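You operate a simulated robot arm through the tools that you are given. There is no shell and no other tool. Be economical: measure what you need, move in short steps, check, and stop when the job is done.

You are at the controls of a simulated robot arm. One attempt, no reset.

## Task
Put the 80 psi steel weight from the shelf of the pipe bench in the blue basket and the 20 psi steel weight on the green sign plate. Fetch the silver basket and set it on the shelf of the blue bench. Close the red cabinet door. Take the purple strainer and leave it on the top of the caretaker bench. Fetch the black hose end and stand it on top of the orange bench gauge. Turn the size knob to 12 mm. Put the tester on the shelf of the grey bench. The order is free. Set down upright: black hose end.
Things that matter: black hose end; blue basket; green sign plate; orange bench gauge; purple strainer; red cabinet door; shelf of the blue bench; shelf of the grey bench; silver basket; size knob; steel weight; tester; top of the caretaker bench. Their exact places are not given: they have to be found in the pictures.

The check looks at the end state, three seconds after you hand in, the way a careful person would. Anything else that was tipped, shoved, dropped, spilled or broken makes it a failure.

## Robot
A 7-joint arm with a two-finger parallel gripper on a trunk, on a base that drives. Base frame: it is fixed to the floor where the robot stands at the start and does not move with it; the origin is under the middle of the robot, x ahead of it, y to its left, z up. Units: mm, degrees, N and s.
With the tool pointing down near the work surface it reaches from about 520 to 960 mm from the robot's upright axis, wherever it stands. Its first joint turns from -166.0 to 166.0 degrees. Places, roughly: black hose end [-500, 2500, 1000]; blue basket (20x17x9 cm) [700, -400, 400]; green sign plate [1000, -500, 500]; orange bench gauge [-500, 3000, 750]; purple strainer (6x6x3 cm) [1500, -2900, 900]; red cabinet door [-1000, -2200, 1100]; shelf of the blue bench [-200, 2900, 400]; shelf of the grey bench [1100, 2900, 400]; silver basket (20x17x9 cm) [900, -800, 900]; size knob [-100, 2600, 900]; steel weight [750, 0, 500]; tester [3750, 0, 750]; top of the caretaker bench (50x16 cm) [3540, 1500, 860]. Payload 3.91 kg.
The tool frame sits at the grasp point between the pads (the TCP): z along the fingers, y along the line on which they close. The tips reach 30 mm beyond it. Largest opening 110 mm; finger width 20, thickness 10; the body of the gripper, 48 by 112 mm, starts 55 mm behind the TCP.
Orientation is that of the tool frame in the base frame, as [roll, pitch, yaw] about the fixed x, y, z axes, in that order (R = Rz(yaw) Ry(pitch) Rx(roll)). With the fingers straight down and closing along the base's y, the tool's x points along the base's -x, its y along +y and its z along -z.

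## Interface
- The arm moves only by the tool jog_arm. Its argument "plan" is a list of rows, each an object of numbers (a shift or turn left out is 0, a gripper value left out holds the last): "rx", "ry", "rz": the turn, a rotation vector about the base's x, y, z in degrees; "x", "y", "z": the shift along the base's x, y, z in mm; "claw": the opening, from 0 (shut) to 1 (fully open). In form: [{"rx": .., "ry": .., "rz": .., "x": .., "y": .., "z": .., "claw": ..}, ...]. A call has 1 to 10 rows; each row is the pose to reach, as a shift and turn from the pose commanded when the call began. Each row takes 0.2 s and may step no farther than 50 mm and 8.6 degrees from the row before; otherwise, or with a gripper value out of range, the whole call is refused. Where a pose cannot be reached the arm comes as near as it can. A force on the tool above 40 N (or 10 N above the force at the start of the call, whichever is more), or a blocked arm, ends the call early, and 0.2 s more pass. The fingers move at their own pace (about 72 mm/s each) and stop on an object; they squeeze with about 29 N. The grip force told is the motor's: it shows also when the fingers shut on nothing. Time passes only in rows, and 0.2 s behind the last, so rows that repeat a pose let the fingers close. It gives the time, the measured TCP pose, the force on the tool (base axes), the opening and the grip force at its end, in the units of the frame above (readings bear some noise), with the torque about the TCP (base axes, N m) and any sound that the robot's microphone picked up, and new pictures: "views" is both (left out), scene, wrist or none.
- Cameras (640 x 400 px; columns grow to the right, rows downward): "scene" is now at [247.4, -32.3, 1007.9]; the picture's right is [-0.38, -0.93, 0.00], its down [-0.68, 0.28, -0.68] and it looks along [0.63, -0.26, -0.73] (base axes); focal length 256 px, centre (320, 200). "wrist" rides on the gripper at [72, 17, -103] in the tool frame; the picture's right is [-0.23, 0.97, 0.00], its down [-0.76, -0.18, -0.62] and it looks along [-0.61, -0.14, 0.78] (tool axes); focal length 222 px, centre (320, 200).
- move_column(by): slides the trunk up (or, below 0, down) by that many mm; the arm and the scene camera ride with it, the base frame stays. It gives what a move gives, with no picture.
- roll_base(legs): drives the robot by 1 to 6 legs, each [ahead, left, turn to the left] in mm, mm and degrees, along the robot's own axes; the way and the turn of a leg run together, so that a leg with both is an arc; at most 1500 mm and 180 degrees a leg. The arm and the cameras ride along, it lands a little off, and it stops where it bumps. It gives what a move gives, and a new picture of the scene camera.
- turn_head(pan, tilt): turns the head with the scene camera to pan (to the left, within 86 degrees either way) and tilt (down, from -29 to 69), counted from straight ahead of the robot. It gives what a move gives, and a new picture of the scene camera.
- measure_at(camera, pixels): for up to 12 pixels [column, row] of the newest picture of that camera ("zoom" is the newest enlarged one), the place [x, y, z] in the base frame of the surface seen there, good to about 2 mm, but the place of the scene camera against the robot may be out by one fixed shift of up to 12 mm in any direction. No time passes.
- enlarge(camera, box): a new picture of the part [left, top, right, bottom] of that camera's present view, enlarged. No time passes.
- sign_off(): hands the job in; it is judged then, once.

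Work in short steps. Measure before you move; look again where a grasp or a placing could have gone wrong, and mend it. You have 138 turns and 260 pictures in all, those below and enlarged ones among them. Open the gripper and draw the arm clear of the work before you hand the job in, unless the task says otherwise; then end with one line.

The tools are called after "Call:" as name(argument=value, ...) on one line, values as JSON. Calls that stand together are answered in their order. jog_arm: Moves the arm, as the interface text tells. Its arguments: {"type":"object","properties":{"plan":{"type":"array"},"views":{"type":"string","enum":["both","scene","wrist","none"]}},"required":["plan"]} The other tools are called the same way: move_column (by) slides the trunk up or down; roll_base (legs) drives the base; turn_head (pan, tilt) turns the head that bears the scene camera; measure_at (camera, pixels) gives the place of the surface under pixels of a picture; enlarge (camera, box) takes an enlarged picture of a part of a camera's view; sign_off () hands the job in.

At the start:

```text
time: 0.0
position: [436.6, 20.5, 700.5]
tcp_rot: [-179.9, 0.0, -180.0]
force: [0.1, 0.3, 0.5]
moment: [0.02, -0.01, 0.0]
gripper_width: 109.8
gripper_force: 0.1
trunk travel left (down, up): [-221.0, 462.0]
robot x, y, heading: [0.3, -0.2, -0.2]
head pan, tilt: [-22.1, 47.3]
```

scene: 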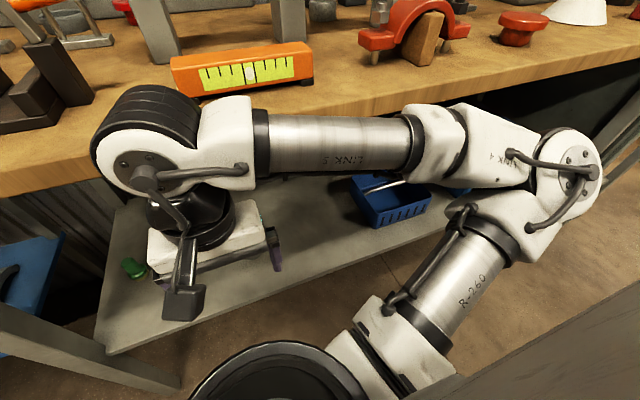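
wrist: 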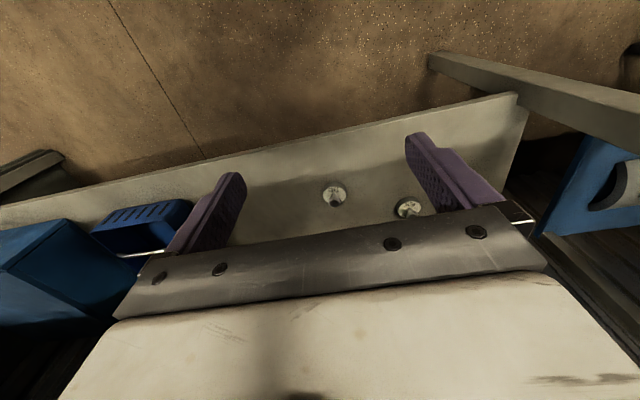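

The wrist picture shows two round steel items near (335,195) and (410,208) on a shelf, and a blue basket at left. I enlarge these and look round with the head.

Call:
enlarge(camera="wrist", box=[280, 150, 460, 262])

Call:
measure_at(camera="wrist", pixels=[[335, 193], [410, 207], [150, 215], [100, 225], [190, 205], [300, 240], [450, 120], [600, 200], [300, 150]])

Call:
turn_head(pan=-50, tilt=35)

```text
3.56 times, centred on (370, 206) of wrist
```

zoom: 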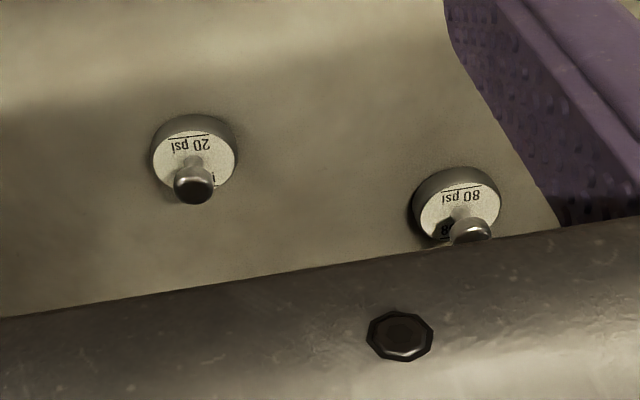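

```text
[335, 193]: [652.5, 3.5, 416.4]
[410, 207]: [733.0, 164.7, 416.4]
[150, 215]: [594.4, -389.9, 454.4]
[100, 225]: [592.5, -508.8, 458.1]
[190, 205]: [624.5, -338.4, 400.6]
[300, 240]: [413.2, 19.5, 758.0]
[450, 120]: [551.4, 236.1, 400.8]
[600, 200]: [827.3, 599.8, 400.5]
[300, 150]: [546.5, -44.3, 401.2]
```

```text
time: 0.9
position: [436.7, 20.2, 699.9]
tcp_rot: [-179.9, 0.1, -179.9]
force: [0.1, -0.3, 0.7]
moment: [0.0, -0.03, -0.03]
gripper_width: 109.7
gripper_force: 0.1
trunk travel left (down, up): [-221.0, 462.0]
robot x, y, heading: [1.9, 2.8, 0.2]
head pan, tilt: [-50.0, 35.0]
```

scene: 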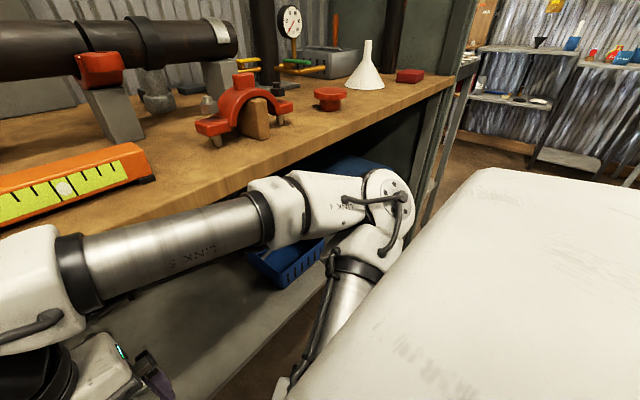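

Now I measure the bench edge and things in this view, and look further around for the green plate and silver basket.

Call:
measure_at(camera="scene", pixels=[[200, 205], [300, 150], [285, 255], [350, 165], [410, 76], [368, 75], [170, 310], [440, 140], [510, 90], [200, 90], [480, 100], [575, 155]])

Call:
turn_head(pan=-80, tilt=30)

Call:
turn_head(pan=20, tilt=30)

Call:
turn_head(pan=80, tilt=20)

```text
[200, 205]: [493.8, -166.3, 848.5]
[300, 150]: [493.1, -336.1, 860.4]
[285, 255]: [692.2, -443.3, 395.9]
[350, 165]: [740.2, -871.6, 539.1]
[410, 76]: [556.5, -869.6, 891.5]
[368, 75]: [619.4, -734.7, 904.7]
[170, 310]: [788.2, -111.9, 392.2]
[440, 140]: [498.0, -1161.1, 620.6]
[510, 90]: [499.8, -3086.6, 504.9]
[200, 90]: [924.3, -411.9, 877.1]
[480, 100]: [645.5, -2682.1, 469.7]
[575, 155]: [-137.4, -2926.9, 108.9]
```

```text
time: 1.9
position: [436.1, 19.8, 700.2]
tcp_rot: [-180.0, 0.1, 179.9]
force: [-0.2, -0.2, -0.2]
moment: [-0.01, 0.01, 0.02]
gripper_width: 109.9
gripper_force: 0.1
trunk travel left (down, up): [-221.0, 462.0]
robot x, y, heading: [0.1, -4.0, -0.0]
head pan, tilt: [-80.0, 30.0]
```

scene: 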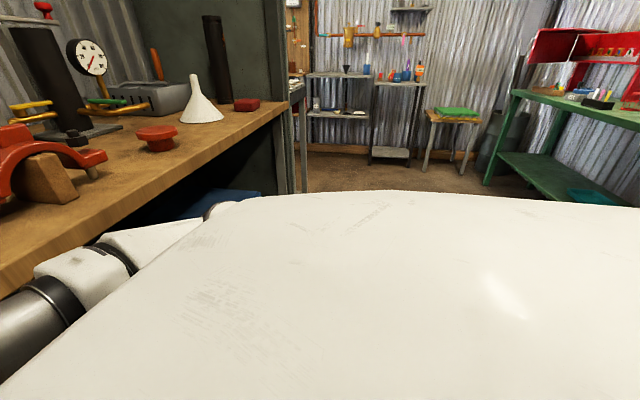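

```text
time: 3.6
position: [436.1, 20.8, 700.1]
tcp_rot: [180.0, 0.1, 179.9]
force: [0.1, -0.1, 0.9]
moment: [-0.01, 0.04, 0.02]
gripper_width: 110.0
gripper_force: 0.0
trunk travel left (down, up): [-221.0, 462.0]
robot x, y, heading: [1.6, -2.0, -0.1]
head pan, tilt: [20.0, 30.0]
```

scene: 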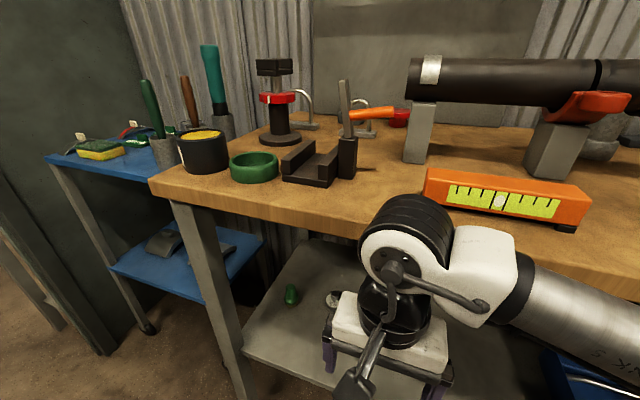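

```text
time: 4.9
position: [436.2, 20.2, 700.1]
tcp_rot: [180.0, 0.2, 180.0]
force: [0.0, -0.1, 0.2]
moment: [-0.01, 0.0, 0.01]
gripper_width: 110.0
gripper_force: 0.1
trunk travel left (down, up): [-221.0, 462.0]
robot x, y, heading: [-1.7, 0.7, 0.1]
head pan, tilt: [80.0, 20.0]
```

scene: 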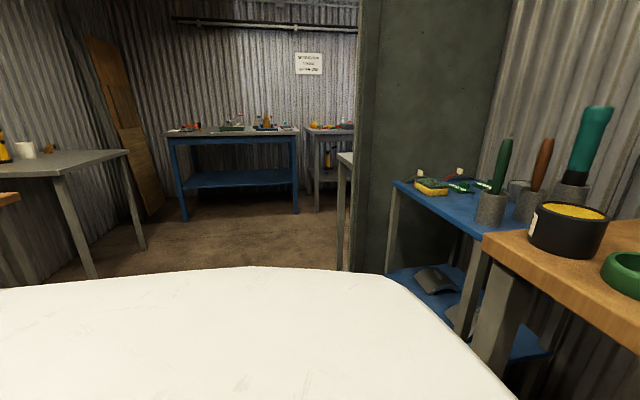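

The bench overhangs a shelf at z 400 with its front near x 490. I lower the trunk so the scene camera and arm look under the bench top.

Call:
move_column(by=-215)

Call:
turn_head(pan=-25, tilt=25)

Call:
turn_head(pan=12, tilt=30)

Call:
jog_arm(plan=[{}], views="wrist")

```text
time: 7.4
position: [435.2, 20.2, 551.6]
tcp_rot: [180.0, 0.5, -180.0]
force: [0.9, -0.5, 1.0]
moment: [-0.01, 0.0, 0.0]
gripper_width: 110.0
gripper_force: 0.1
trunk travel left (down, up): [-67.0, 616.0]
robot x, y, heading: [0.6, -0.3, 0.2]
head pan, tilt: [80.0, 20.0]
stopped: the arm was blocked; the commanded pose is now the measured one
```

```text
time: 9.2
position: [434.6, 20.2, 549.7]
tcp_rot: [-179.9, 0.4, 179.9]
force: [0.0, -0.5, 1.1]
moment: [-0.01, 0.01, 0.03]
gripper_width: 110.0
gripper_force: 0.1
trunk travel left (down, up): [-67.0, 616.0]
robot x, y, heading: [-1.4, 2.1, 0.0]
head pan, tilt: [-25.0, 25.0]
```

scene: 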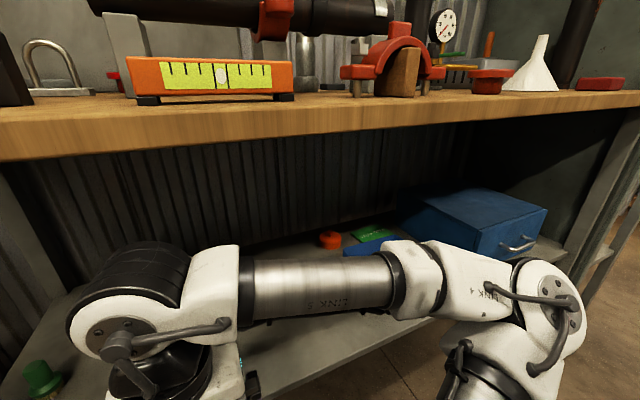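

```text
time: 10.3
position: [435.9, 19.8, 550.9]
tcp_rot: [-180.0, 0.4, 180.0]
force: [-0.4, -0.3, -0.2]
moment: [0.04, -0.02, -0.03]
gripper_width: 110.2
gripper_force: 0.0
trunk travel left (down, up): [-67.0, 616.0]
robot x, y, heading: [-0.0, 0.9, -0.0]
head pan, tilt: [12.0, 30.0]
```

scene: 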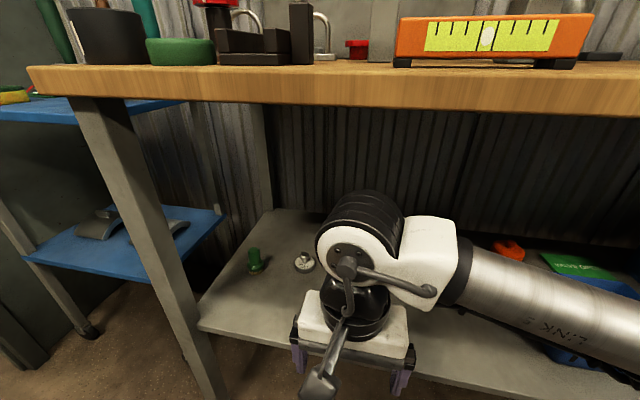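

```text
time: 10.7
position: [435.7, 20.9, 550.5]
tcp_rot: [180.0, 0.4, -179.9]
force: [-0.4, 0.0, 0.3]
moment: [0.01, -0.01, 0.0]
gripper_width: 109.7
gripper_force: 0.1
trunk travel left (down, up): [-67.0, 616.0]
robot x, y, heading: [3.1, -1.7, 0.0]
head pan, tilt: [12.0, 30.0]
```

wrist: 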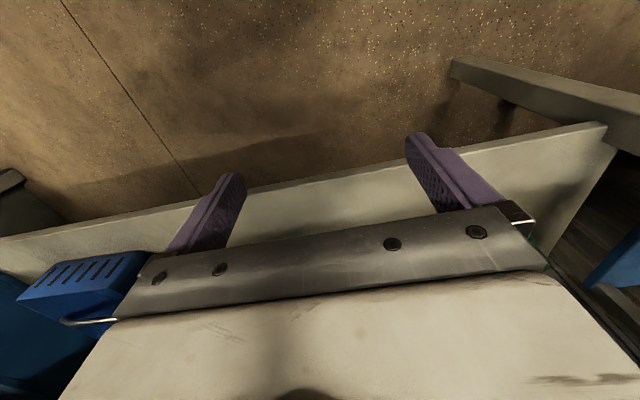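

The green sign plate lies on the shelf at about (375,235) in the first view / (580,265) in the last, with a red knob left of it; the large blue box is something else. I measure positions in the newest picture.

Call:
measure_at(camera="scene", pixels=[[304, 262], [310, 255], [253, 262], [510, 250], [560, 258], [600, 272], [200, 325], [280, 350], [210, 90], [500, 100], [250, 212], [330, 62]])

Call:
enlarge(camera="scene", box=[480, 220, 640, 320])

```text
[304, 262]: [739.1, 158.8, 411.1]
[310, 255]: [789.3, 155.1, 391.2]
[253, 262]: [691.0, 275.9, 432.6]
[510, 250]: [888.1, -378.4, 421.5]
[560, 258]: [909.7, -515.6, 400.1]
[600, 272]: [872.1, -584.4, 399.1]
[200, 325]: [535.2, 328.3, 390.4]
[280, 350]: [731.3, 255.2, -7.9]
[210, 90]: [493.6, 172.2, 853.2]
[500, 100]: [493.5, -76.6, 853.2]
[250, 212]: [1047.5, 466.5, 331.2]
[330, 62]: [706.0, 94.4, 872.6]
```

```text
4.00 times, centred on (560, 270) of scene
```

zoom: 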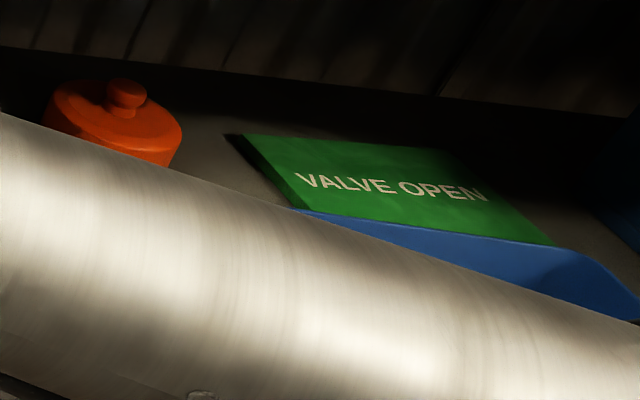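

The 80 psi weight is near (735,162), the 20 psi near (652,3) on the shelf (z≈400 by wrist camera), the bench front edge is at x≈493. I tilt the tool forward 40° while moving in, then look.

Call:
jog_arm(plan=[{"ry": -8, "x": 5, "z": -5}, {"ry": -16, "x": 15, "y": -5, "z": -15}, {"ry": -24, "x": 30, "y": -10, "z": -25}, {"ry": -32, "x": 50, "y": -15, "z": -35}, {"ry": -40, "x": 80, "y": -17, "z": -40}, {"ry": -40, "x": 110, "y": -17, "z": -50}])

```text
time: 12.1
position: [608.6, 6.8, 535.1]
tcp_rot: [-179.9, 40.3, 180.0]
force: [0.1, 0.3, -0.6]
moment: [-0.01, 0.0, -0.05]
gripper_width: 109.9
gripper_force: 0.1
out of reach, approached as far as the arm can: row 1, 2, 3, 4, 5, 6
trunk travel left (down, up): [-67.0, 616.0]
robot x, y, heading: [2.7, 4.4, -0.1]
head pan, tilt: [12.0, 30.0]
```

scene: 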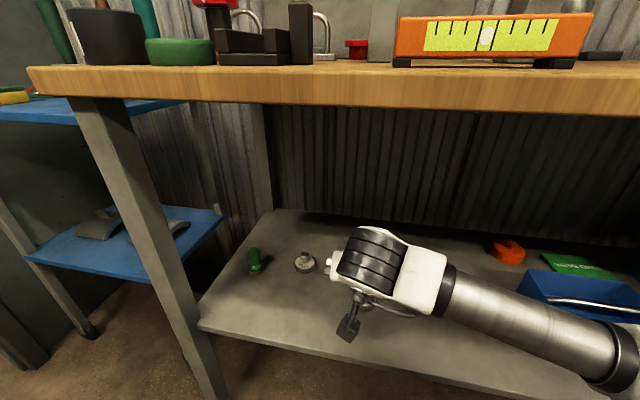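
wrist: 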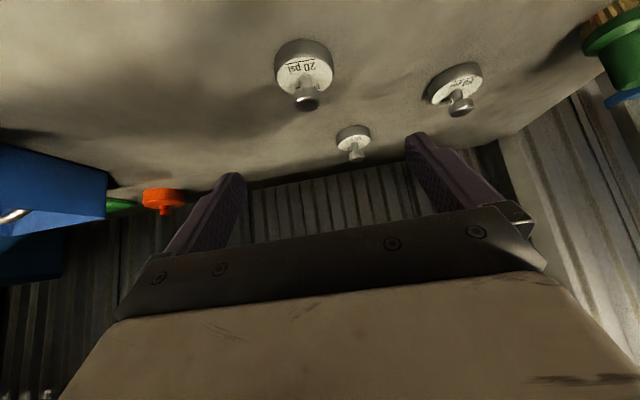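

Three weights are visible: (303,70), (457,85), (353,135). I enlarge to read them and measure.

Call:
enlarge(camera="wrist", box=[260, 30, 500, 180])

Call:
measure_at(camera="wrist", pixels=[[303, 68], [306, 103], [295, 75], [275, 65], [332, 70], [457, 80], [461, 105], [353, 132], [430, 90], [482, 80], [355, 155], [300, 48]])

```text
2.67 times, centred on (380, 105) of wrist
```

zoom: 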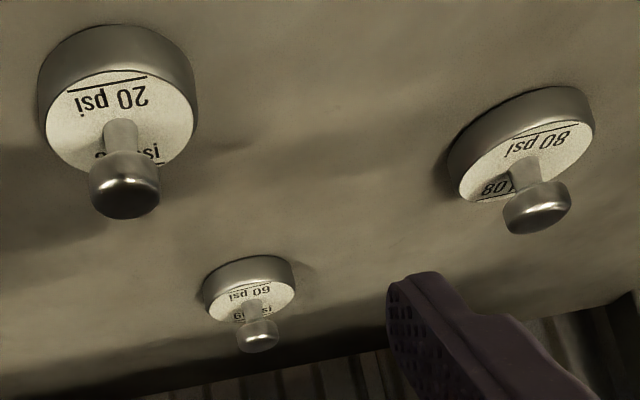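

```text
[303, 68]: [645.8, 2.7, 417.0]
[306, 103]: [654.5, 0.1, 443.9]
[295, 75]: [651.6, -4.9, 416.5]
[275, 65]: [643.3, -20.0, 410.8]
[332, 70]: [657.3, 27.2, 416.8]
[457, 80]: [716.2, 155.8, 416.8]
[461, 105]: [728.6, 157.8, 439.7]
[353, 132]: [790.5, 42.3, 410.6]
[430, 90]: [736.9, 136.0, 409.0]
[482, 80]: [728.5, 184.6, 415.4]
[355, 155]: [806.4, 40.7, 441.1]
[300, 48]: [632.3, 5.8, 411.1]
```

20 psi knob centre is about (655,2,437), 80 psi about (731,159,437); a 60 psi sits behind at (800,42). I test a small step to see which commanded pose is held.

Call:
jog_arm(plan=[{"x": 30}, {"x": 30}], views="none")

```text
time: 12.7
position: [637.3, 4.3, 535.1]
tcp_rot: [-179.8, 40.4, -179.9]
force: [0.2, 0.7, 0.3]
moment: [0.0, -0.01, 0.01]
gripper_width: 109.9
gripper_force: 0.1
trunk travel left (down, up): [-67.0, 616.0]
robot x, y, heading: [1.5, -0.9, 0.1]
head pan, tilt: [12.0, 30.0]
```

The command follows the measured pose. I descend to the 20 psi knob (TCP z≈450) and close.

Call:
jog_arm(plan=[{"x": 0, "y": -3, "z": -40}, {"x": 0, "y": -3, "z": -70}, {"x": 0, "y": -3, "z": -85}, {"x": 0, "y": -3, "z": -85}])

```text
time: 13.7
position: [640.3, 2.9, 451.2]
tcp_rot: [-179.9, 40.3, -180.0]
force: [-0.6, 0.3, -0.5]
moment: [-0.02, -0.01, 0.03]
gripper_width: 110.1
gripper_force: 0.0
out of reach, approached as far as the arm can: row 3, 4
trunk travel left (down, up): [-67.0, 616.0]
robot x, y, heading: [-0.7, -0.8, 0.1]
head pan, tilt: [12.0, 30.0]
```

scene: 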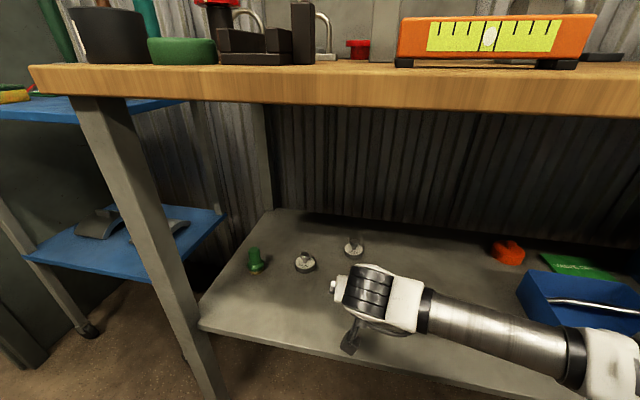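
wrist: 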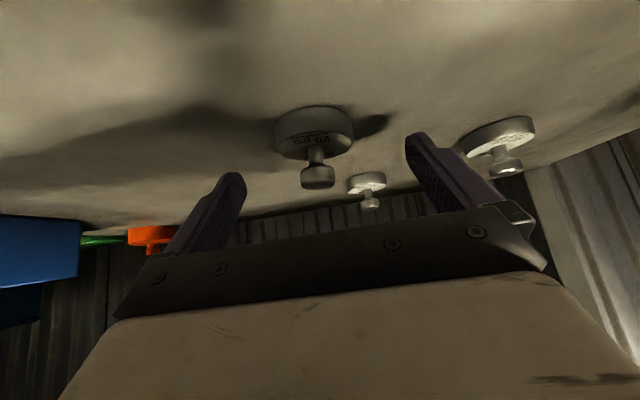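

The knob at (318,178) lies between the fingers; I close.

Call:
jog_arm(plan=[{"claw": 0}, {"claw": 0}, {"claw": 0}, {"claw": 0}, {"claw": 0}], views="wrist")

```text
time: 14.9
position: [641.0, 3.0, 452.3]
tcp_rot: [-179.8, 40.3, -179.8]
force: [0.1, 0.1, 2.3]
moment: [0.05, -0.06, 0.02]
gripper_width: 22.3
gripper_force: 29.2
trunk travel left (down, up): [-67.0, 616.0]
robot x, y, heading: [-1.6, -1.5, -0.3]
head pan, tilt: [12.0, 30.0]
```

wrist: 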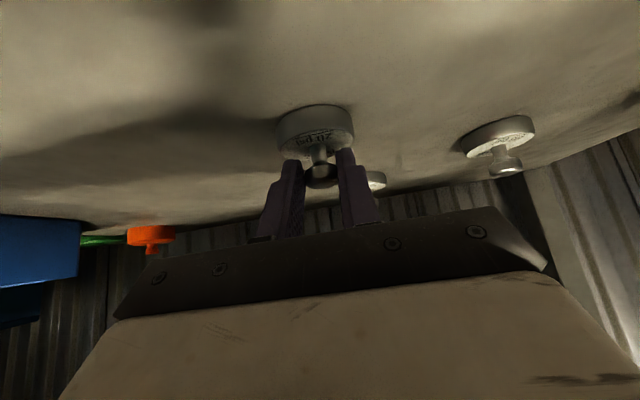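

Grip is firm (22 mm). I lift 110 mm, then look at the basket and plate.

Call:
jog_arm(plan=[{"z": 40}, {"z": 80}, {"z": 115}], views="wrist")

Call:
turn_head(pan=-28, tilt=32)

```text
time: 15.7
position: [638.1, 2.5, 567.1]
tcp_rot: [-179.7, 40.2, -179.7]
force: [0.4, -0.3, -1.2]
moment: [0.02, 0.01, -0.04]
gripper_width: 22.7
gripper_force: 29.5
trunk travel left (down, up): [-67.0, 616.0]
robot x, y, heading: [0.1, 2.2, -0.1]
head pan, tilt: [12.0, 30.0]
```

wrist: 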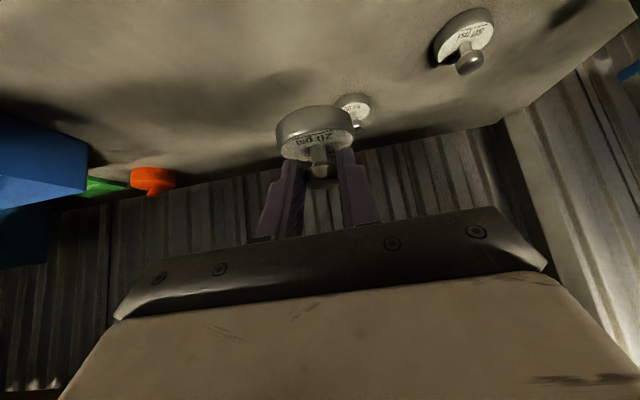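

```text
time: 16.7
position: [639.8, 2.0, 566.9]
tcp_rot: [-179.8, 40.3, -179.8]
force: [0.1, -0.2, 0.3]
moment: [0.02, -0.01, 0.0]
gripper_width: 22.9
gripper_force: 29.0
trunk travel left (down, up): [-67.0, 616.0]
robot x, y, heading: [1.8, -2.8, 0.1]
head pan, tilt: [-28.0, 32.0]
```

scene: 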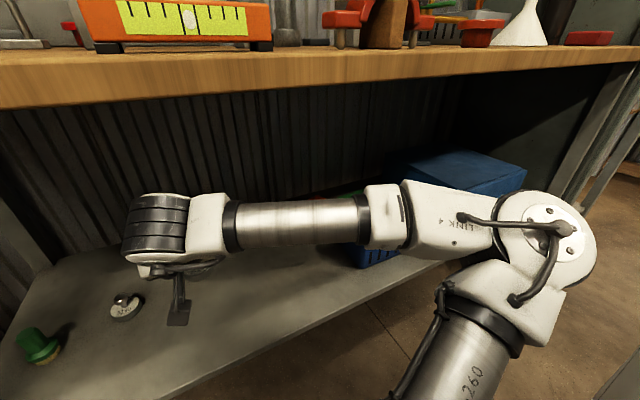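

The arm hides the plate now. I measure the elbow and bench leg to plan the sideways drive.

Call:
measure_at(camera="scene", pixels=[[545, 225], [590, 250], [500, 350], [620, 120], [585, 160], [455, 175], [520, 170], [160, 215], [300, 90], [620, 65], [625, 180], [415, 160]])

Call:
measure_at(camera="wrist", pixels=[[40, 200], [85, 165], [60, 130], [105, 190], [152, 180], [125, 185], [90, 185]])

```text
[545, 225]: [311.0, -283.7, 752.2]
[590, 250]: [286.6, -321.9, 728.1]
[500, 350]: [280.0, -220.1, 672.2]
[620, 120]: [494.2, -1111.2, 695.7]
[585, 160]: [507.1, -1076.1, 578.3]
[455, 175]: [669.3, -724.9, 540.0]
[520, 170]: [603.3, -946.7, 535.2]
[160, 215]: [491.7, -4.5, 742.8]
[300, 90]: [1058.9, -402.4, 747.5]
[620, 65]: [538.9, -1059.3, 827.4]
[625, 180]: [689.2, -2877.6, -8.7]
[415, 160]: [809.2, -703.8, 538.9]
```

```text
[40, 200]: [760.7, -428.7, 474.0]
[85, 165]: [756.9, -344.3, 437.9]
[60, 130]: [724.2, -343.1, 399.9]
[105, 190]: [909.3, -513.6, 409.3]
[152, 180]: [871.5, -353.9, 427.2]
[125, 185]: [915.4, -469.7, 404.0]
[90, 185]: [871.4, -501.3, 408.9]
```

Elbow is at about (320,-310), well clear of the leg at y≈-1080. I back off 150 mm and drive 470 mm to the right.

Call:
roll_base(legs=[[-150, 0, 0], [0, -470, 0]])

Call:
turn_head(pan=0, tilt=30)

Call:
jog_arm(plan=[{}], views="wrist")

```text
time: 21.8
position: [488.8, -450.1, 567.2]
tcp_rot: [-179.9, 40.4, -179.1]
force: [0.8, -0.4, -0.6]
moment: [0.02, 0.02, 0.0]
gripper_width: 22.7
gripper_force: 28.8
trunk travel left (down, up): [-67.0, 616.0]
robot x, y, heading: [-146.0, -458.4, 1.1]
head pan, tilt: [-28.0, 32.0]
```

scene: 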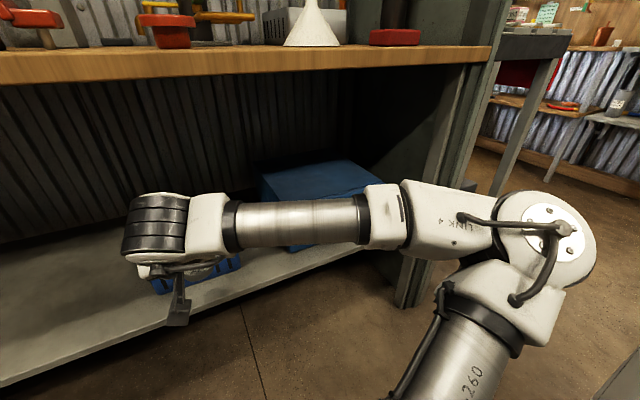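

```text
time: 22.8
position: [488.9, -448.5, 567.1]
tcp_rot: [-179.9, 40.3, -179.1]
force: [-0.2, -0.6, -1.6]
moment: [0.04, -0.02, 0.01]
gripper_width: 22.5
gripper_force: 29.0
trunk travel left (down, up): [-67.0, 616.0]
robot x, y, heading: [-149.1, -458.1, 0.5]
head pan, tilt: [0.0, 30.0]
```

scene: 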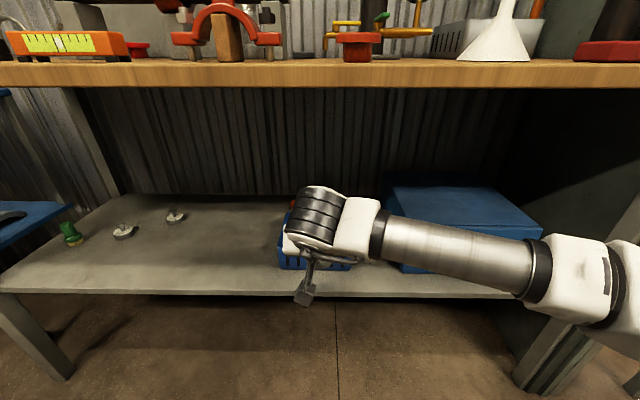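

```text
time: 23.2
position: [488.4, -449.4, 566.1]
tcp_rot: [-179.9, 40.3, -179.1]
force: [1.3, -0.1, -0.2]
moment: [-0.03, 0.04, -0.01]
gripper_width: 22.6
gripper_force: 29.1
trunk travel left (down, up): [-67.0, 616.0]
robot x, y, heading: [-150.0, -460.9, 1.1]
head pan, tilt: [0.0, 30.0]
```

wrist: 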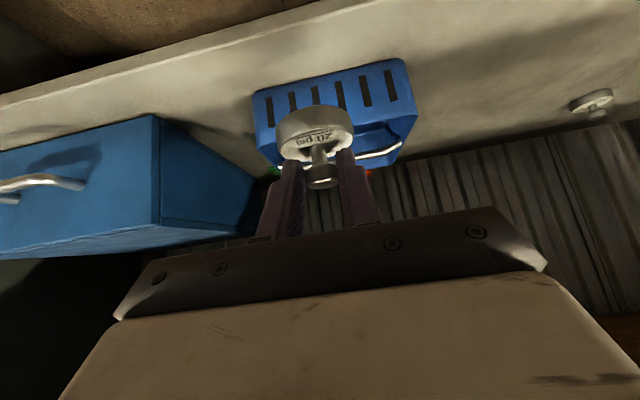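

The blue basket sits ahead at (335,110) in the wrist view; the silver slotted box on the bench top at (465,40) is the silver basket. I measure basket rim, plate and bench underside.

Call:
measure_at(camera="wrist", pixels=[[255, 92], [400, 60], [270, 155], [412, 118], [385, 153], [380, 130], [275, 170], [262, 140]])

Call:
measure_at(camera="scene", pixels=[[250, 84], [250, 93], [250, 62], [480, 84], [318, 190], [283, 200], [440, 185], [400, 200], [340, 262], [282, 255]])

Call:
enlarge(camera="wrist", box=[230, 40, 430, 190])

```text
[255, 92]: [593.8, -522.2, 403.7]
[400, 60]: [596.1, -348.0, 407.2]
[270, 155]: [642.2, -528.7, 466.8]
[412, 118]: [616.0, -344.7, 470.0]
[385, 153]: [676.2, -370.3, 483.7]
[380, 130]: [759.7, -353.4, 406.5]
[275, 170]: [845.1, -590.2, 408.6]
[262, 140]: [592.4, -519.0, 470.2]
```

```text
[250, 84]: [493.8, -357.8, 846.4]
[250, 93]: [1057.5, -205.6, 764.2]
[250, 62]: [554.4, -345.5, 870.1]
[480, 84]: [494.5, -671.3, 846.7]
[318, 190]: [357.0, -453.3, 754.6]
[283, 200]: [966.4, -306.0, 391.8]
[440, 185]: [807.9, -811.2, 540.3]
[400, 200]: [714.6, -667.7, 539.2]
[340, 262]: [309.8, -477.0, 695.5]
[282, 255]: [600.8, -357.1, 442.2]
```

```text
2.67 times, centred on (330, 115) of wrist
```

zoom: 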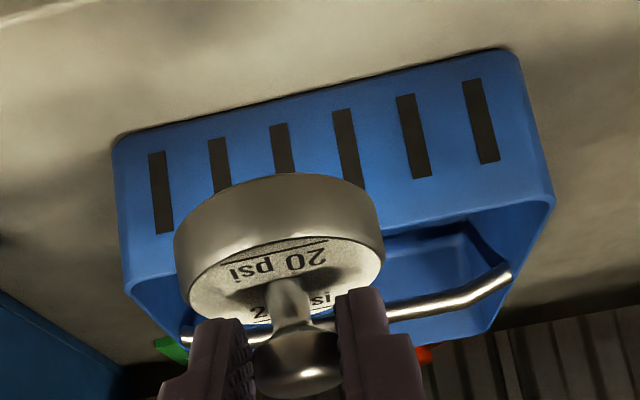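

Basket: x≈592–765, y≈-529…-344, rim z≈470, a bar across it at x≈676, z≈484. I raise 40 mm and advance to see the plate behind.

Call:
jog_arm(plan=[{"z": 40}, {"x": 45, "y": -15, "z": 40}, {"x": 90, "y": -30, "z": 40}, {"x": 135, "y": -45, "z": 40}, {"x": 180, "y": -60, "z": 40}])

```text
time: 24.4
position: [670.0, -507.8, 607.7]
tcp_rot: [-179.8, 40.4, -178.9]
force: [0.2, 0.3, -0.4]
moment: [0.01, 0.03, 0.02]
gripper_width: 22.6
gripper_force: 29.1
trunk travel left (down, up): [-67.0, 616.0]
robot x, y, heading: [-150.7, -460.2, 0.8]
head pan, tilt: [0.0, 30.0]
```

scene: 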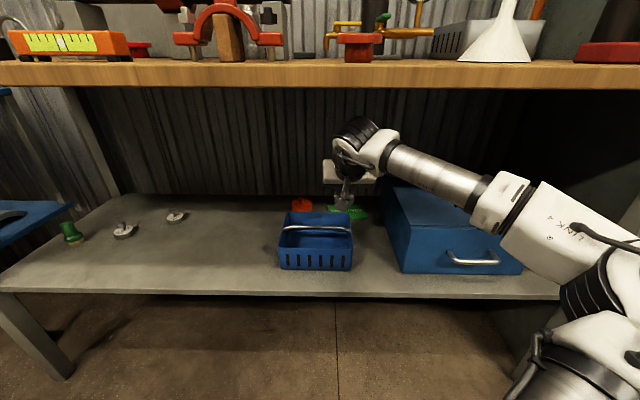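
wrist: 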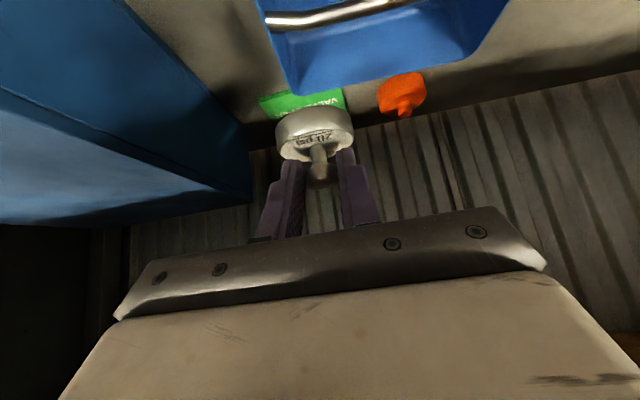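

The plate shows at (300,100) in the wrist view. I measure its visible corners and the toolbox side.

Call:
measure_at(camera="wrist", pixels=[[262, 100], [340, 90], [275, 115], [345, 107], [290, 97], [330, 98], [240, 185], [240, 125], [150, 20]])

Call:
measure_at(camera="scene", pixels=[[330, 207], [365, 210], [365, 216], [355, 218], [300, 205], [385, 180], [404, 270]])

Call:
enlarge(camera="scene", box=[270, 150, 430, 250])

```text
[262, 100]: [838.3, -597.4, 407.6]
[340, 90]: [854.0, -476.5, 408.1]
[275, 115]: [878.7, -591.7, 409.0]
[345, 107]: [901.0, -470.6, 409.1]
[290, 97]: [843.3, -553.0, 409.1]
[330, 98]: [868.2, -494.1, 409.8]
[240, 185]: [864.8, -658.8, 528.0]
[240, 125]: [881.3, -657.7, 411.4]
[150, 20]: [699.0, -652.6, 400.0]
```

```text
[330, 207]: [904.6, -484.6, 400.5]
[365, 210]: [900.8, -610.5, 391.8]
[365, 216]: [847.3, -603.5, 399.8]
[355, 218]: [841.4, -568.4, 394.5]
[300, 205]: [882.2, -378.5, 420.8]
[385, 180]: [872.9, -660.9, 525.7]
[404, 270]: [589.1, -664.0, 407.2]
```

```text
4.00 times, centred on (350, 200) of scene
```

zoom: 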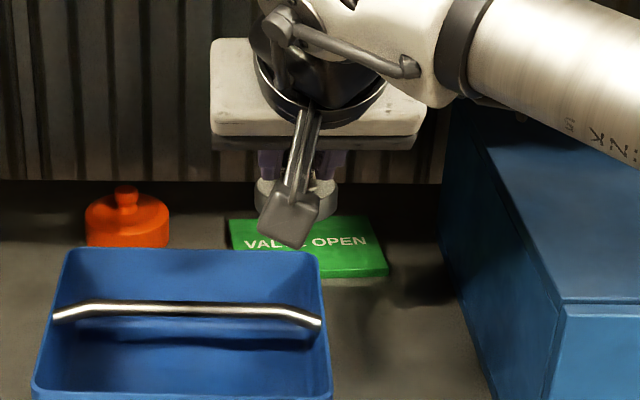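

Plate spans about x 838–915, y -600…-470, top z 409. I place the weight with its centre near (880,-558), approaching high and then going straight down, so the wrist camera bracket stays clear of the basket.

Call:
jog_arm(plan=[{"x": 45, "y": -15}, {"x": 90, "y": -30}, {"x": 135, "y": -45}, {"x": 180, "y": -50, "z": 0}, {"x": 195, "y": -50, "z": -30}, {"x": 195, "y": -50, "z": -75}, {"x": 195, "y": -50, "z": -120}])

```text
time: 26.0
position: [866.9, -558.5, 484.1]
tcp_rot: [-179.9, 40.3, -178.9]
force: [-0.5, 0.8, -0.6]
moment: [0.0, 0.01, -0.01]
gripper_width: 22.8
gripper_force: 28.7
trunk travel left (down, up): [-67.0, 616.0]
robot x, y, heading: [-150.2, -459.2, 0.8]
head pan, tilt: [0.0, 30.0]
```

scene: 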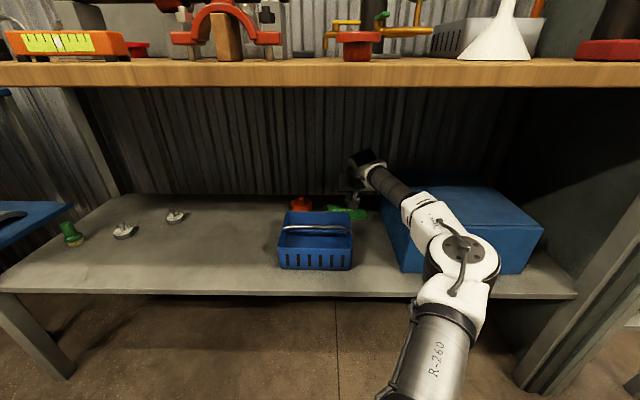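
wrist: 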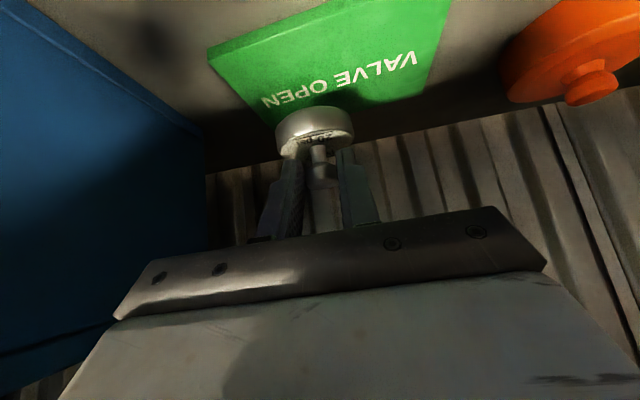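

I check the plate corners and the weight's bottom now.

Call:
measure_at(camera="wrist", pixels=[[212, 53], [270, 125], [420, 92], [345, 20], [300, 125], [335, 125], [448, 5], [275, 122], [318, 160], [320, 180]])

Call:
measure_at(camera="scene", pixels=[[425, 205], [385, 185], [400, 215], [445, 195]])

```text
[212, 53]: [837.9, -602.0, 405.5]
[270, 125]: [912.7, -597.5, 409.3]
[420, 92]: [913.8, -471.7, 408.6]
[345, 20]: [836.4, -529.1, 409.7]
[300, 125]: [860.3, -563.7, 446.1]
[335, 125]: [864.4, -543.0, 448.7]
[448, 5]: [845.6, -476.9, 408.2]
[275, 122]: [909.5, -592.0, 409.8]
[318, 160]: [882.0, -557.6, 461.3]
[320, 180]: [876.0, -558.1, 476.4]
```

```text
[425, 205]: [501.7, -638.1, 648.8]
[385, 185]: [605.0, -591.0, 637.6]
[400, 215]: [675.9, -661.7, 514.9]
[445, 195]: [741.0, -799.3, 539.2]
```

The weight's centre is about (885,-557) with its bottom at z≈432; plate centre is (876,-537). I shift -9 in x, +12 in y and lower 23 mm.

Call:
jog_arm(plan=[{"x": -9, "y": 12}, {"x": -9, "y": 12, "z": -15}, {"x": -9, "y": 12, "z": -23}, {"x": -9, "y": 12, "z": -23}], views="wrist")

```text
time: 27.0
position: [854.9, -548.7, 462.6]
tcp_rot: [-180.0, 40.2, -179.1]
force: [0.7, -0.1, -1.5]
moment: [-0.04, 0.03, 0.0]
gripper_width: 22.8
gripper_force: 29.1
trunk travel left (down, up): [-67.0, 616.0]
robot x, y, heading: [-147.9, -458.9, 1.0]
head pan, tilt: [0.0, 30.0]
```

wrist: 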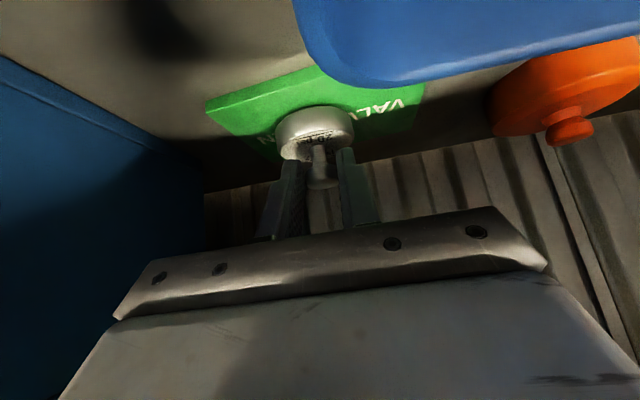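

Nearly touching the plate; I lower 3 mm more, open and back off up and rearward, then look.

Call:
jog_arm(plan=[{"z": -3}, {"z": -3, "claw": 0.4}, {"z": -3, "claw": 0.5}, {"z": -3, "claw": 0.5}, {"z": 20, "x": 0, "claw": 0.5}, {"z": 60, "claw": 0.5}, {"z": 105, "claw": 0.5}, {"z": 135, "x": -30, "claw": 0.5}, {"z": 145, "x": -75, "claw": 0.5}])

```text
time: 29.0
position: [783.9, -544.2, 610.6]
tcp_rot: [-180.0, 40.2, -178.9]
force: [-0.2, -0.1, -0.6]
moment: [-0.05, -0.06, -0.01]
gripper_width: 54.7
gripper_force: 0.0
trunk travel left (down, up): [-67.0, 616.0]
robot x, y, heading: [-149.5, -462.8, 0.8]
head pan, tilt: [0.0, 30.0]
```

scene: 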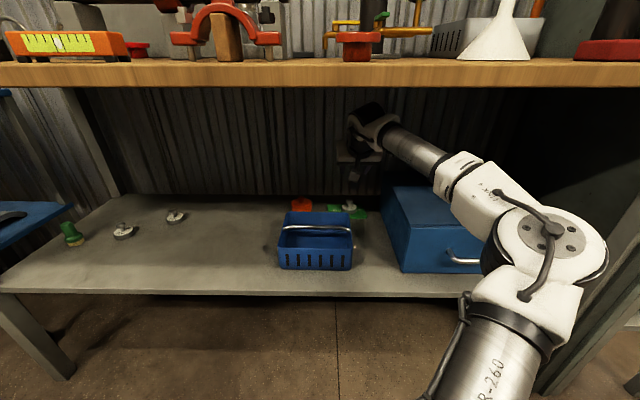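
wrist: 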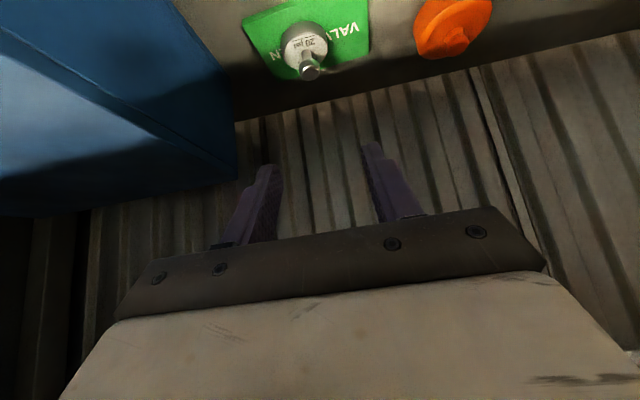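

The 20 psi weight stands on the plate. I retract the arm and drive left for the 80 psi weight.

Call:
jog_arm(plan=[{"x": -48, "y": 15}, {"x": -96, "y": 30}, {"x": -144, "y": 45}, {"x": -192, "y": 60}, {"x": -240, "y": 75}, {"x": -285, "y": 85, "claw": 1}], views="none")

Call:
roll_base(legs=[[0, 610, -1]])

Call:
jog_arm(plan=[{}], views="wrist")

```text
refused: row 1 steps farther than a row can; nothing moved
```

```text
time: 34.1
position: [779.9, 29.4, 611.3]
tcp_rot: [-179.9, 40.3, 179.3]
force: [0.0, 0.4, -0.7]
moment: [-0.01, 0.0, 0.0]
gripper_width: 55.2
gripper_force: 0.0
trunk travel left (down, up): [-67.0, 616.0]
robot x, y, heading: [-149.5, 137.1, -0.7]
head pan, tilt: [0.0, 30.0]
```

scene: 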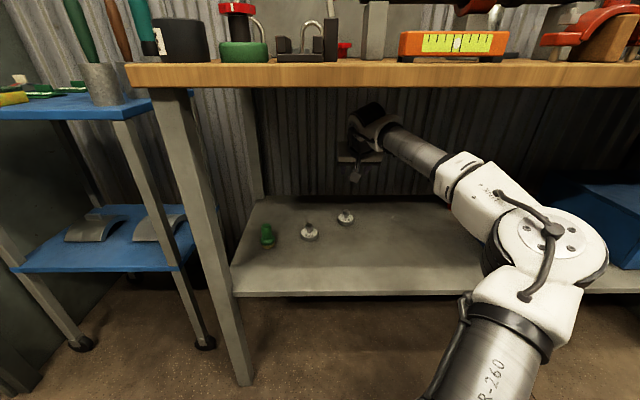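

```text
time: 34.5
position: [779.2, 29.7, 611.8]
tcp_rot: [-179.9, 40.4, 179.5]
force: [-0.7, 0.1, -0.1]
moment: [0.03, 0.03, -0.02]
gripper_width: 55.0
gripper_force: 0.0
trunk travel left (down, up): [-67.0, 616.0]
robot x, y, heading: [-152.3, 137.3, -0.6]
head pan, tilt: [0.0, 30.0]
```

wrist: 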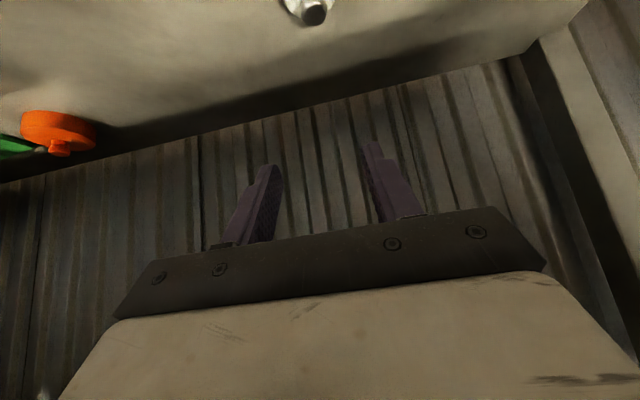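

The jog was refused but the drive passed clear. Now I move the hand back and left to face the 80 psi weight.

Call:
jog_arm(plan=[{"x": -20, "y": 40, "claw": 1}, {"x": -45, "y": 75, "z": -15}, {"x": -75, "y": 105, "z": -40}, {"x": -95, "y": 130, "z": -70}], views="wrist")

```text
time: 35.5
position: [683.0, 160.9, 540.4]
tcp_rot: [-179.6, 40.5, 179.4]
force: [0.1, -0.4, -1.5]
moment: [-0.03, -0.01, 0.04]
gripper_width: 109.8
gripper_force: 0.0
trunk travel left (down, up): [-67.0, 616.0]
robot x, y, heading: [-151.3, 139.1, -0.6]
head pan, tilt: [0.0, 30.0]
```

wrist: 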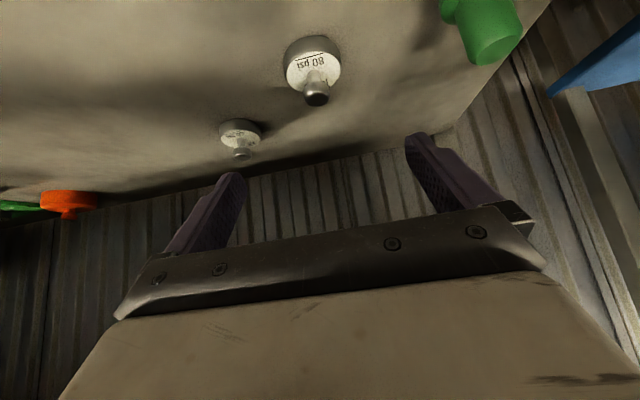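

Call:
measure_at(camera="wrist", pixels=[[317, 98], [285, 68], [341, 65], [308, 70], [490, 40], [240, 153]])

```text
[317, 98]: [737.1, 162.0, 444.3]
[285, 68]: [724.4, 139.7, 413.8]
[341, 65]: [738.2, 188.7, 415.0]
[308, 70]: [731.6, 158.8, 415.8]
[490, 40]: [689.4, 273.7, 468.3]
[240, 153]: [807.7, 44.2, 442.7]
```

80 psi knob centre ≈ (737,162,440). I narrow the opening (green thing nearby at y≈274), descend and grip.

Call:
jog_arm(plan=[{"x": 20, "y": 1, "z": -20, "claw": 0.6}, {"x": 39, "y": 2, "z": -50, "claw": 0.6}, {"x": 39, "y": 2, "z": -80, "claw": 0.6}, {"x": 39, "y": 2, "z": -89, "claw": 0.6}, {"x": 39, "y": 2, "z": -89, "claw": 0}, {"x": 39, "y": 2, "z": -89, "claw": 0}, {"x": 39, "y": 2, "z": -89, "claw": 0}, {"x": 39, "y": 2, "z": -89, "claw": 0}], views="wrist")

```text
time: 37.3
position: [725.0, 159.8, 452.5]
tcp_rot: [-179.9, 40.3, 179.3]
force: [0.3, 2.5, 1.0]
moment: [0.13, 0.0, 0.03]
gripper_width: 23.0
gripper_force: 28.9
trunk travel left (down, up): [-67.0, 616.0]
robot x, y, heading: [-152.2, 141.4, -0.8]
head pan, tilt: [0.0, 30.0]
```

wrist: 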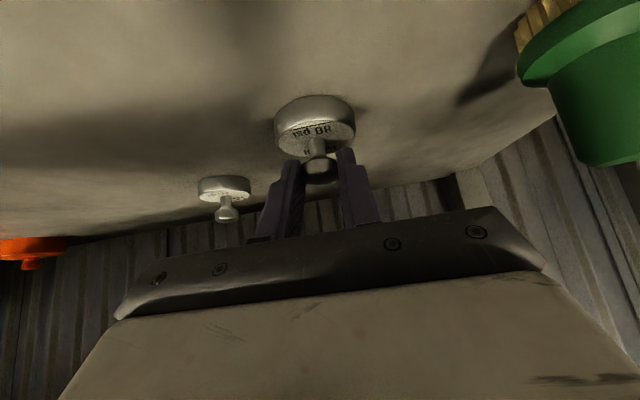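

Gripped (23 mm). I lift and retract to in front of the shelf.

Call:
jog_arm(plan=[{"z": 45}, {"z": 90}, {"z": 120, "x": -30}, {"z": 125, "x": -78}, {"z": 125, "x": -126}, {"z": 125, "x": -174}, {"z": 125, "x": -222}], views="wrist")

```text
time: 38.9
position: [502.4, 182.6, 575.4]
tcp_rot: [179.6, 39.7, -178.1]
force: [0.3, -0.2, -4.9]
moment: [0.0, 0.06, 0.01]
gripper_width: 23.3
gripper_force: 29.6
trunk travel left (down, up): [-67.0, 616.0]
robot x, y, heading: [-148.8, 138.2, -0.6]
head pan, tilt: [0.0, 30.0]
```

wrist: 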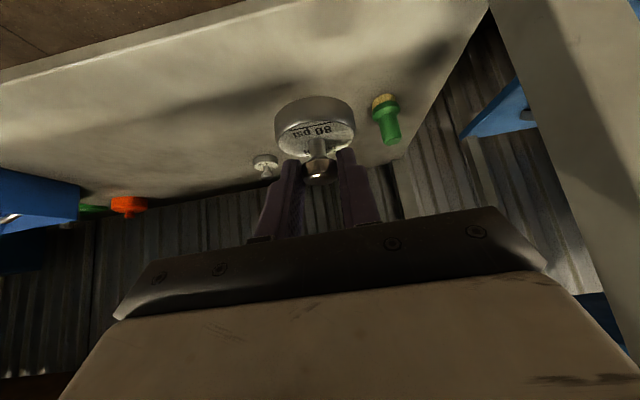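

I drive right 620 mm to face the basket.

Call:
roll_base(legs=[[0, -620, 0.6]])

Call:
jog_arm(plan=[{}], views="wrist")

```text
time: 44.2
position: [499.3, -438.3, 578.5]
tcp_rot: [178.2, 40.0, -179.6]
force: [1.0, 0.3, -3.1]
moment: [-0.01, 0.05, 0.0]
gripper_width: 23.0
gripper_force: 28.8
trunk travel left (down, up): [-67.0, 616.0]
robot x, y, heading: [-154.2, -481.1, -0.1]
head pan, tilt: [0.0, 30.0]
```

scene: 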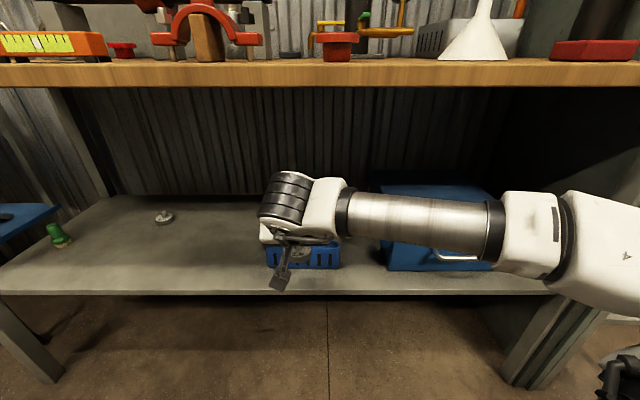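

```text
time: 44.6
position: [498.5, -436.7, 576.7]
tcp_rot: [178.0, 39.8, -179.3]
force: [-0.3, 0.5, -3.9]
moment: [-0.03, 0.05, 0.0]
gripper_width: 23.3
gripper_force: 29.2
trunk travel left (down, up): [-67.0, 616.0]
robot x, y, heading: [-151.8, -480.1, -0.1]
head pan, tilt: [0.0, 30.0]
```

wrist: 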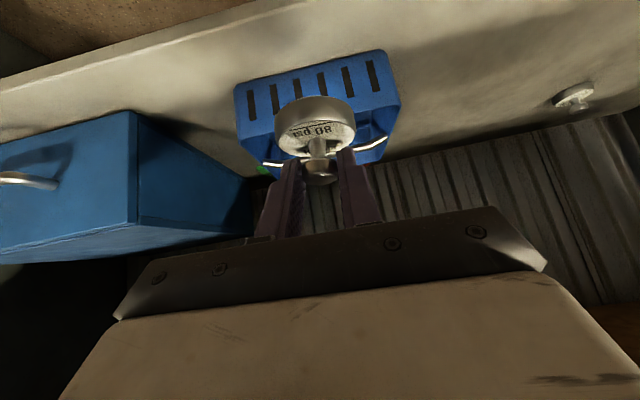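

I move the weight over the front half of the basket (centre x≈634) and lower it inside to just above the floor.

Call:
jog_arm(plan=[{"x": 48}, {"x": 95}, {"x": 122}, {"x": 122, "z": -45}, {"x": 122, "z": -60}])

```text
time: 45.8
position: [623.4, -440.6, 516.9]
tcp_rot: [178.5, 40.0, -179.3]
force: [0.6, -0.4, -3.0]
moment: [-0.04, 0.04, -0.02]
gripper_width: 23.2
gripper_force: 28.9
trunk travel left (down, up): [-67.0, 616.0]
robot x, y, heading: [-156.0, -482.0, -0.1]
head pan, tilt: [0.0, 30.0]
```

scene: 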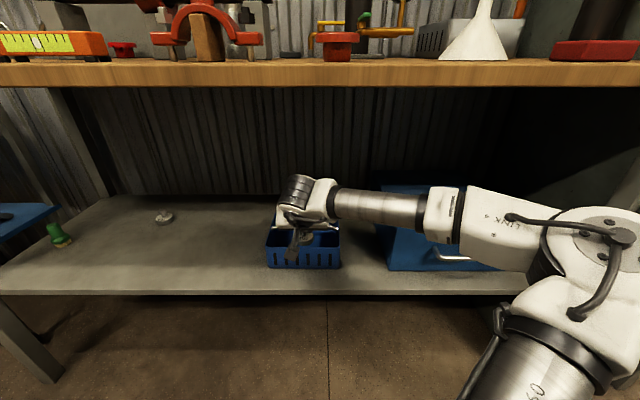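
wrist: 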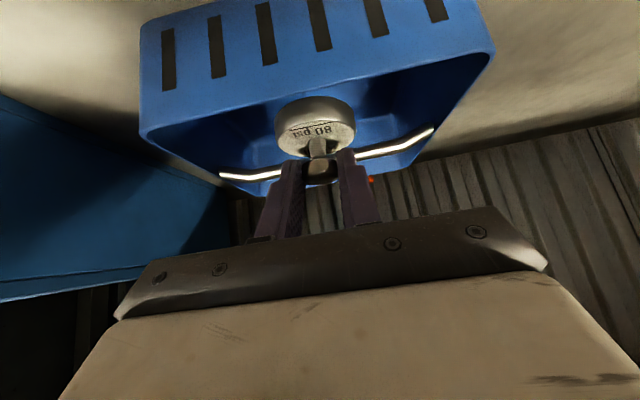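

I check bar, rim, floor and the weight body before lowering.

Call:
measure_at(camera="wrist", pixels=[[315, 108], [318, 150], [225, 176], [425, 137], [300, 90], [235, 110], [250, 150], [320, 172]])

```text
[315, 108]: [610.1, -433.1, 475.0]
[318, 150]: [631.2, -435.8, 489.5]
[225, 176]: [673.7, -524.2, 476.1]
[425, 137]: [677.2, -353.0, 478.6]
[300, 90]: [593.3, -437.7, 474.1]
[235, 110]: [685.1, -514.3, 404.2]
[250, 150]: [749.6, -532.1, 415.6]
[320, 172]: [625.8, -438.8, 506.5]
```

Clear: weight body x 610–658, bar at 675, floor z≈404. I lower 56 mm, release and rise straight up.

Call:
jog_arm(plan=[{"z": -30}, {"z": -57}, {"z": -57}, {"z": -57, "claw": 0.3}, {"z": -57, "claw": 0.4}, {"z": -57, "claw": 0.4}, {"z": -30, "claw": 0.4}, {"z": 15, "claw": 0.4}, {"z": 60, "claw": 0.4}, {"z": 85, "x": -25, "claw": 0.4}])

```text
time: 48.0
position: [595.3, -436.2, 604.0]
tcp_rot: [178.3, 39.8, -179.3]
force: [0.3, 0.3, -0.9]
moment: [0.01, -0.01, 0.01]
gripper_width: 44.1
gripper_force: 0.0
trunk travel left (down, up): [-67.0, 616.0]
robot x, y, heading: [-155.1, -482.8, 0.1]
head pan, tilt: [0.0, 30.0]
```

scene: 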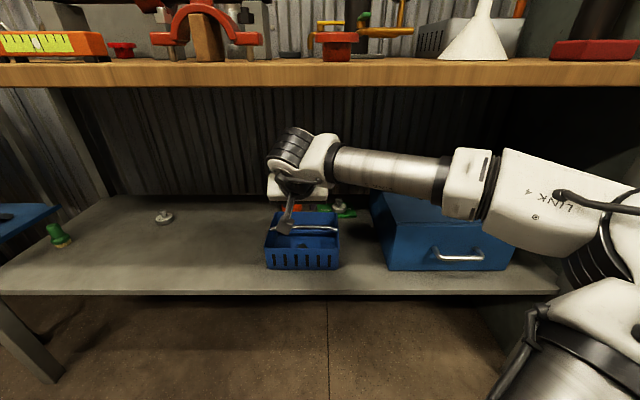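
wrist: 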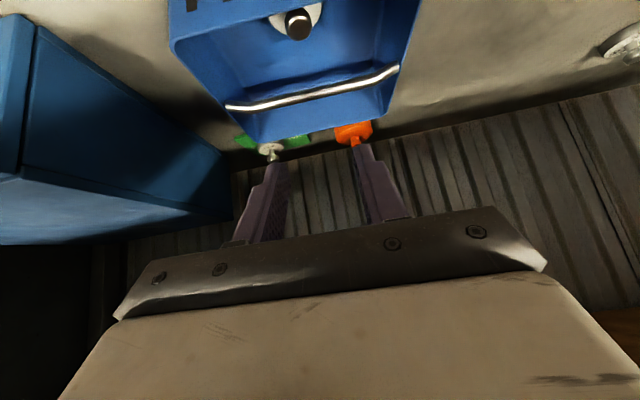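

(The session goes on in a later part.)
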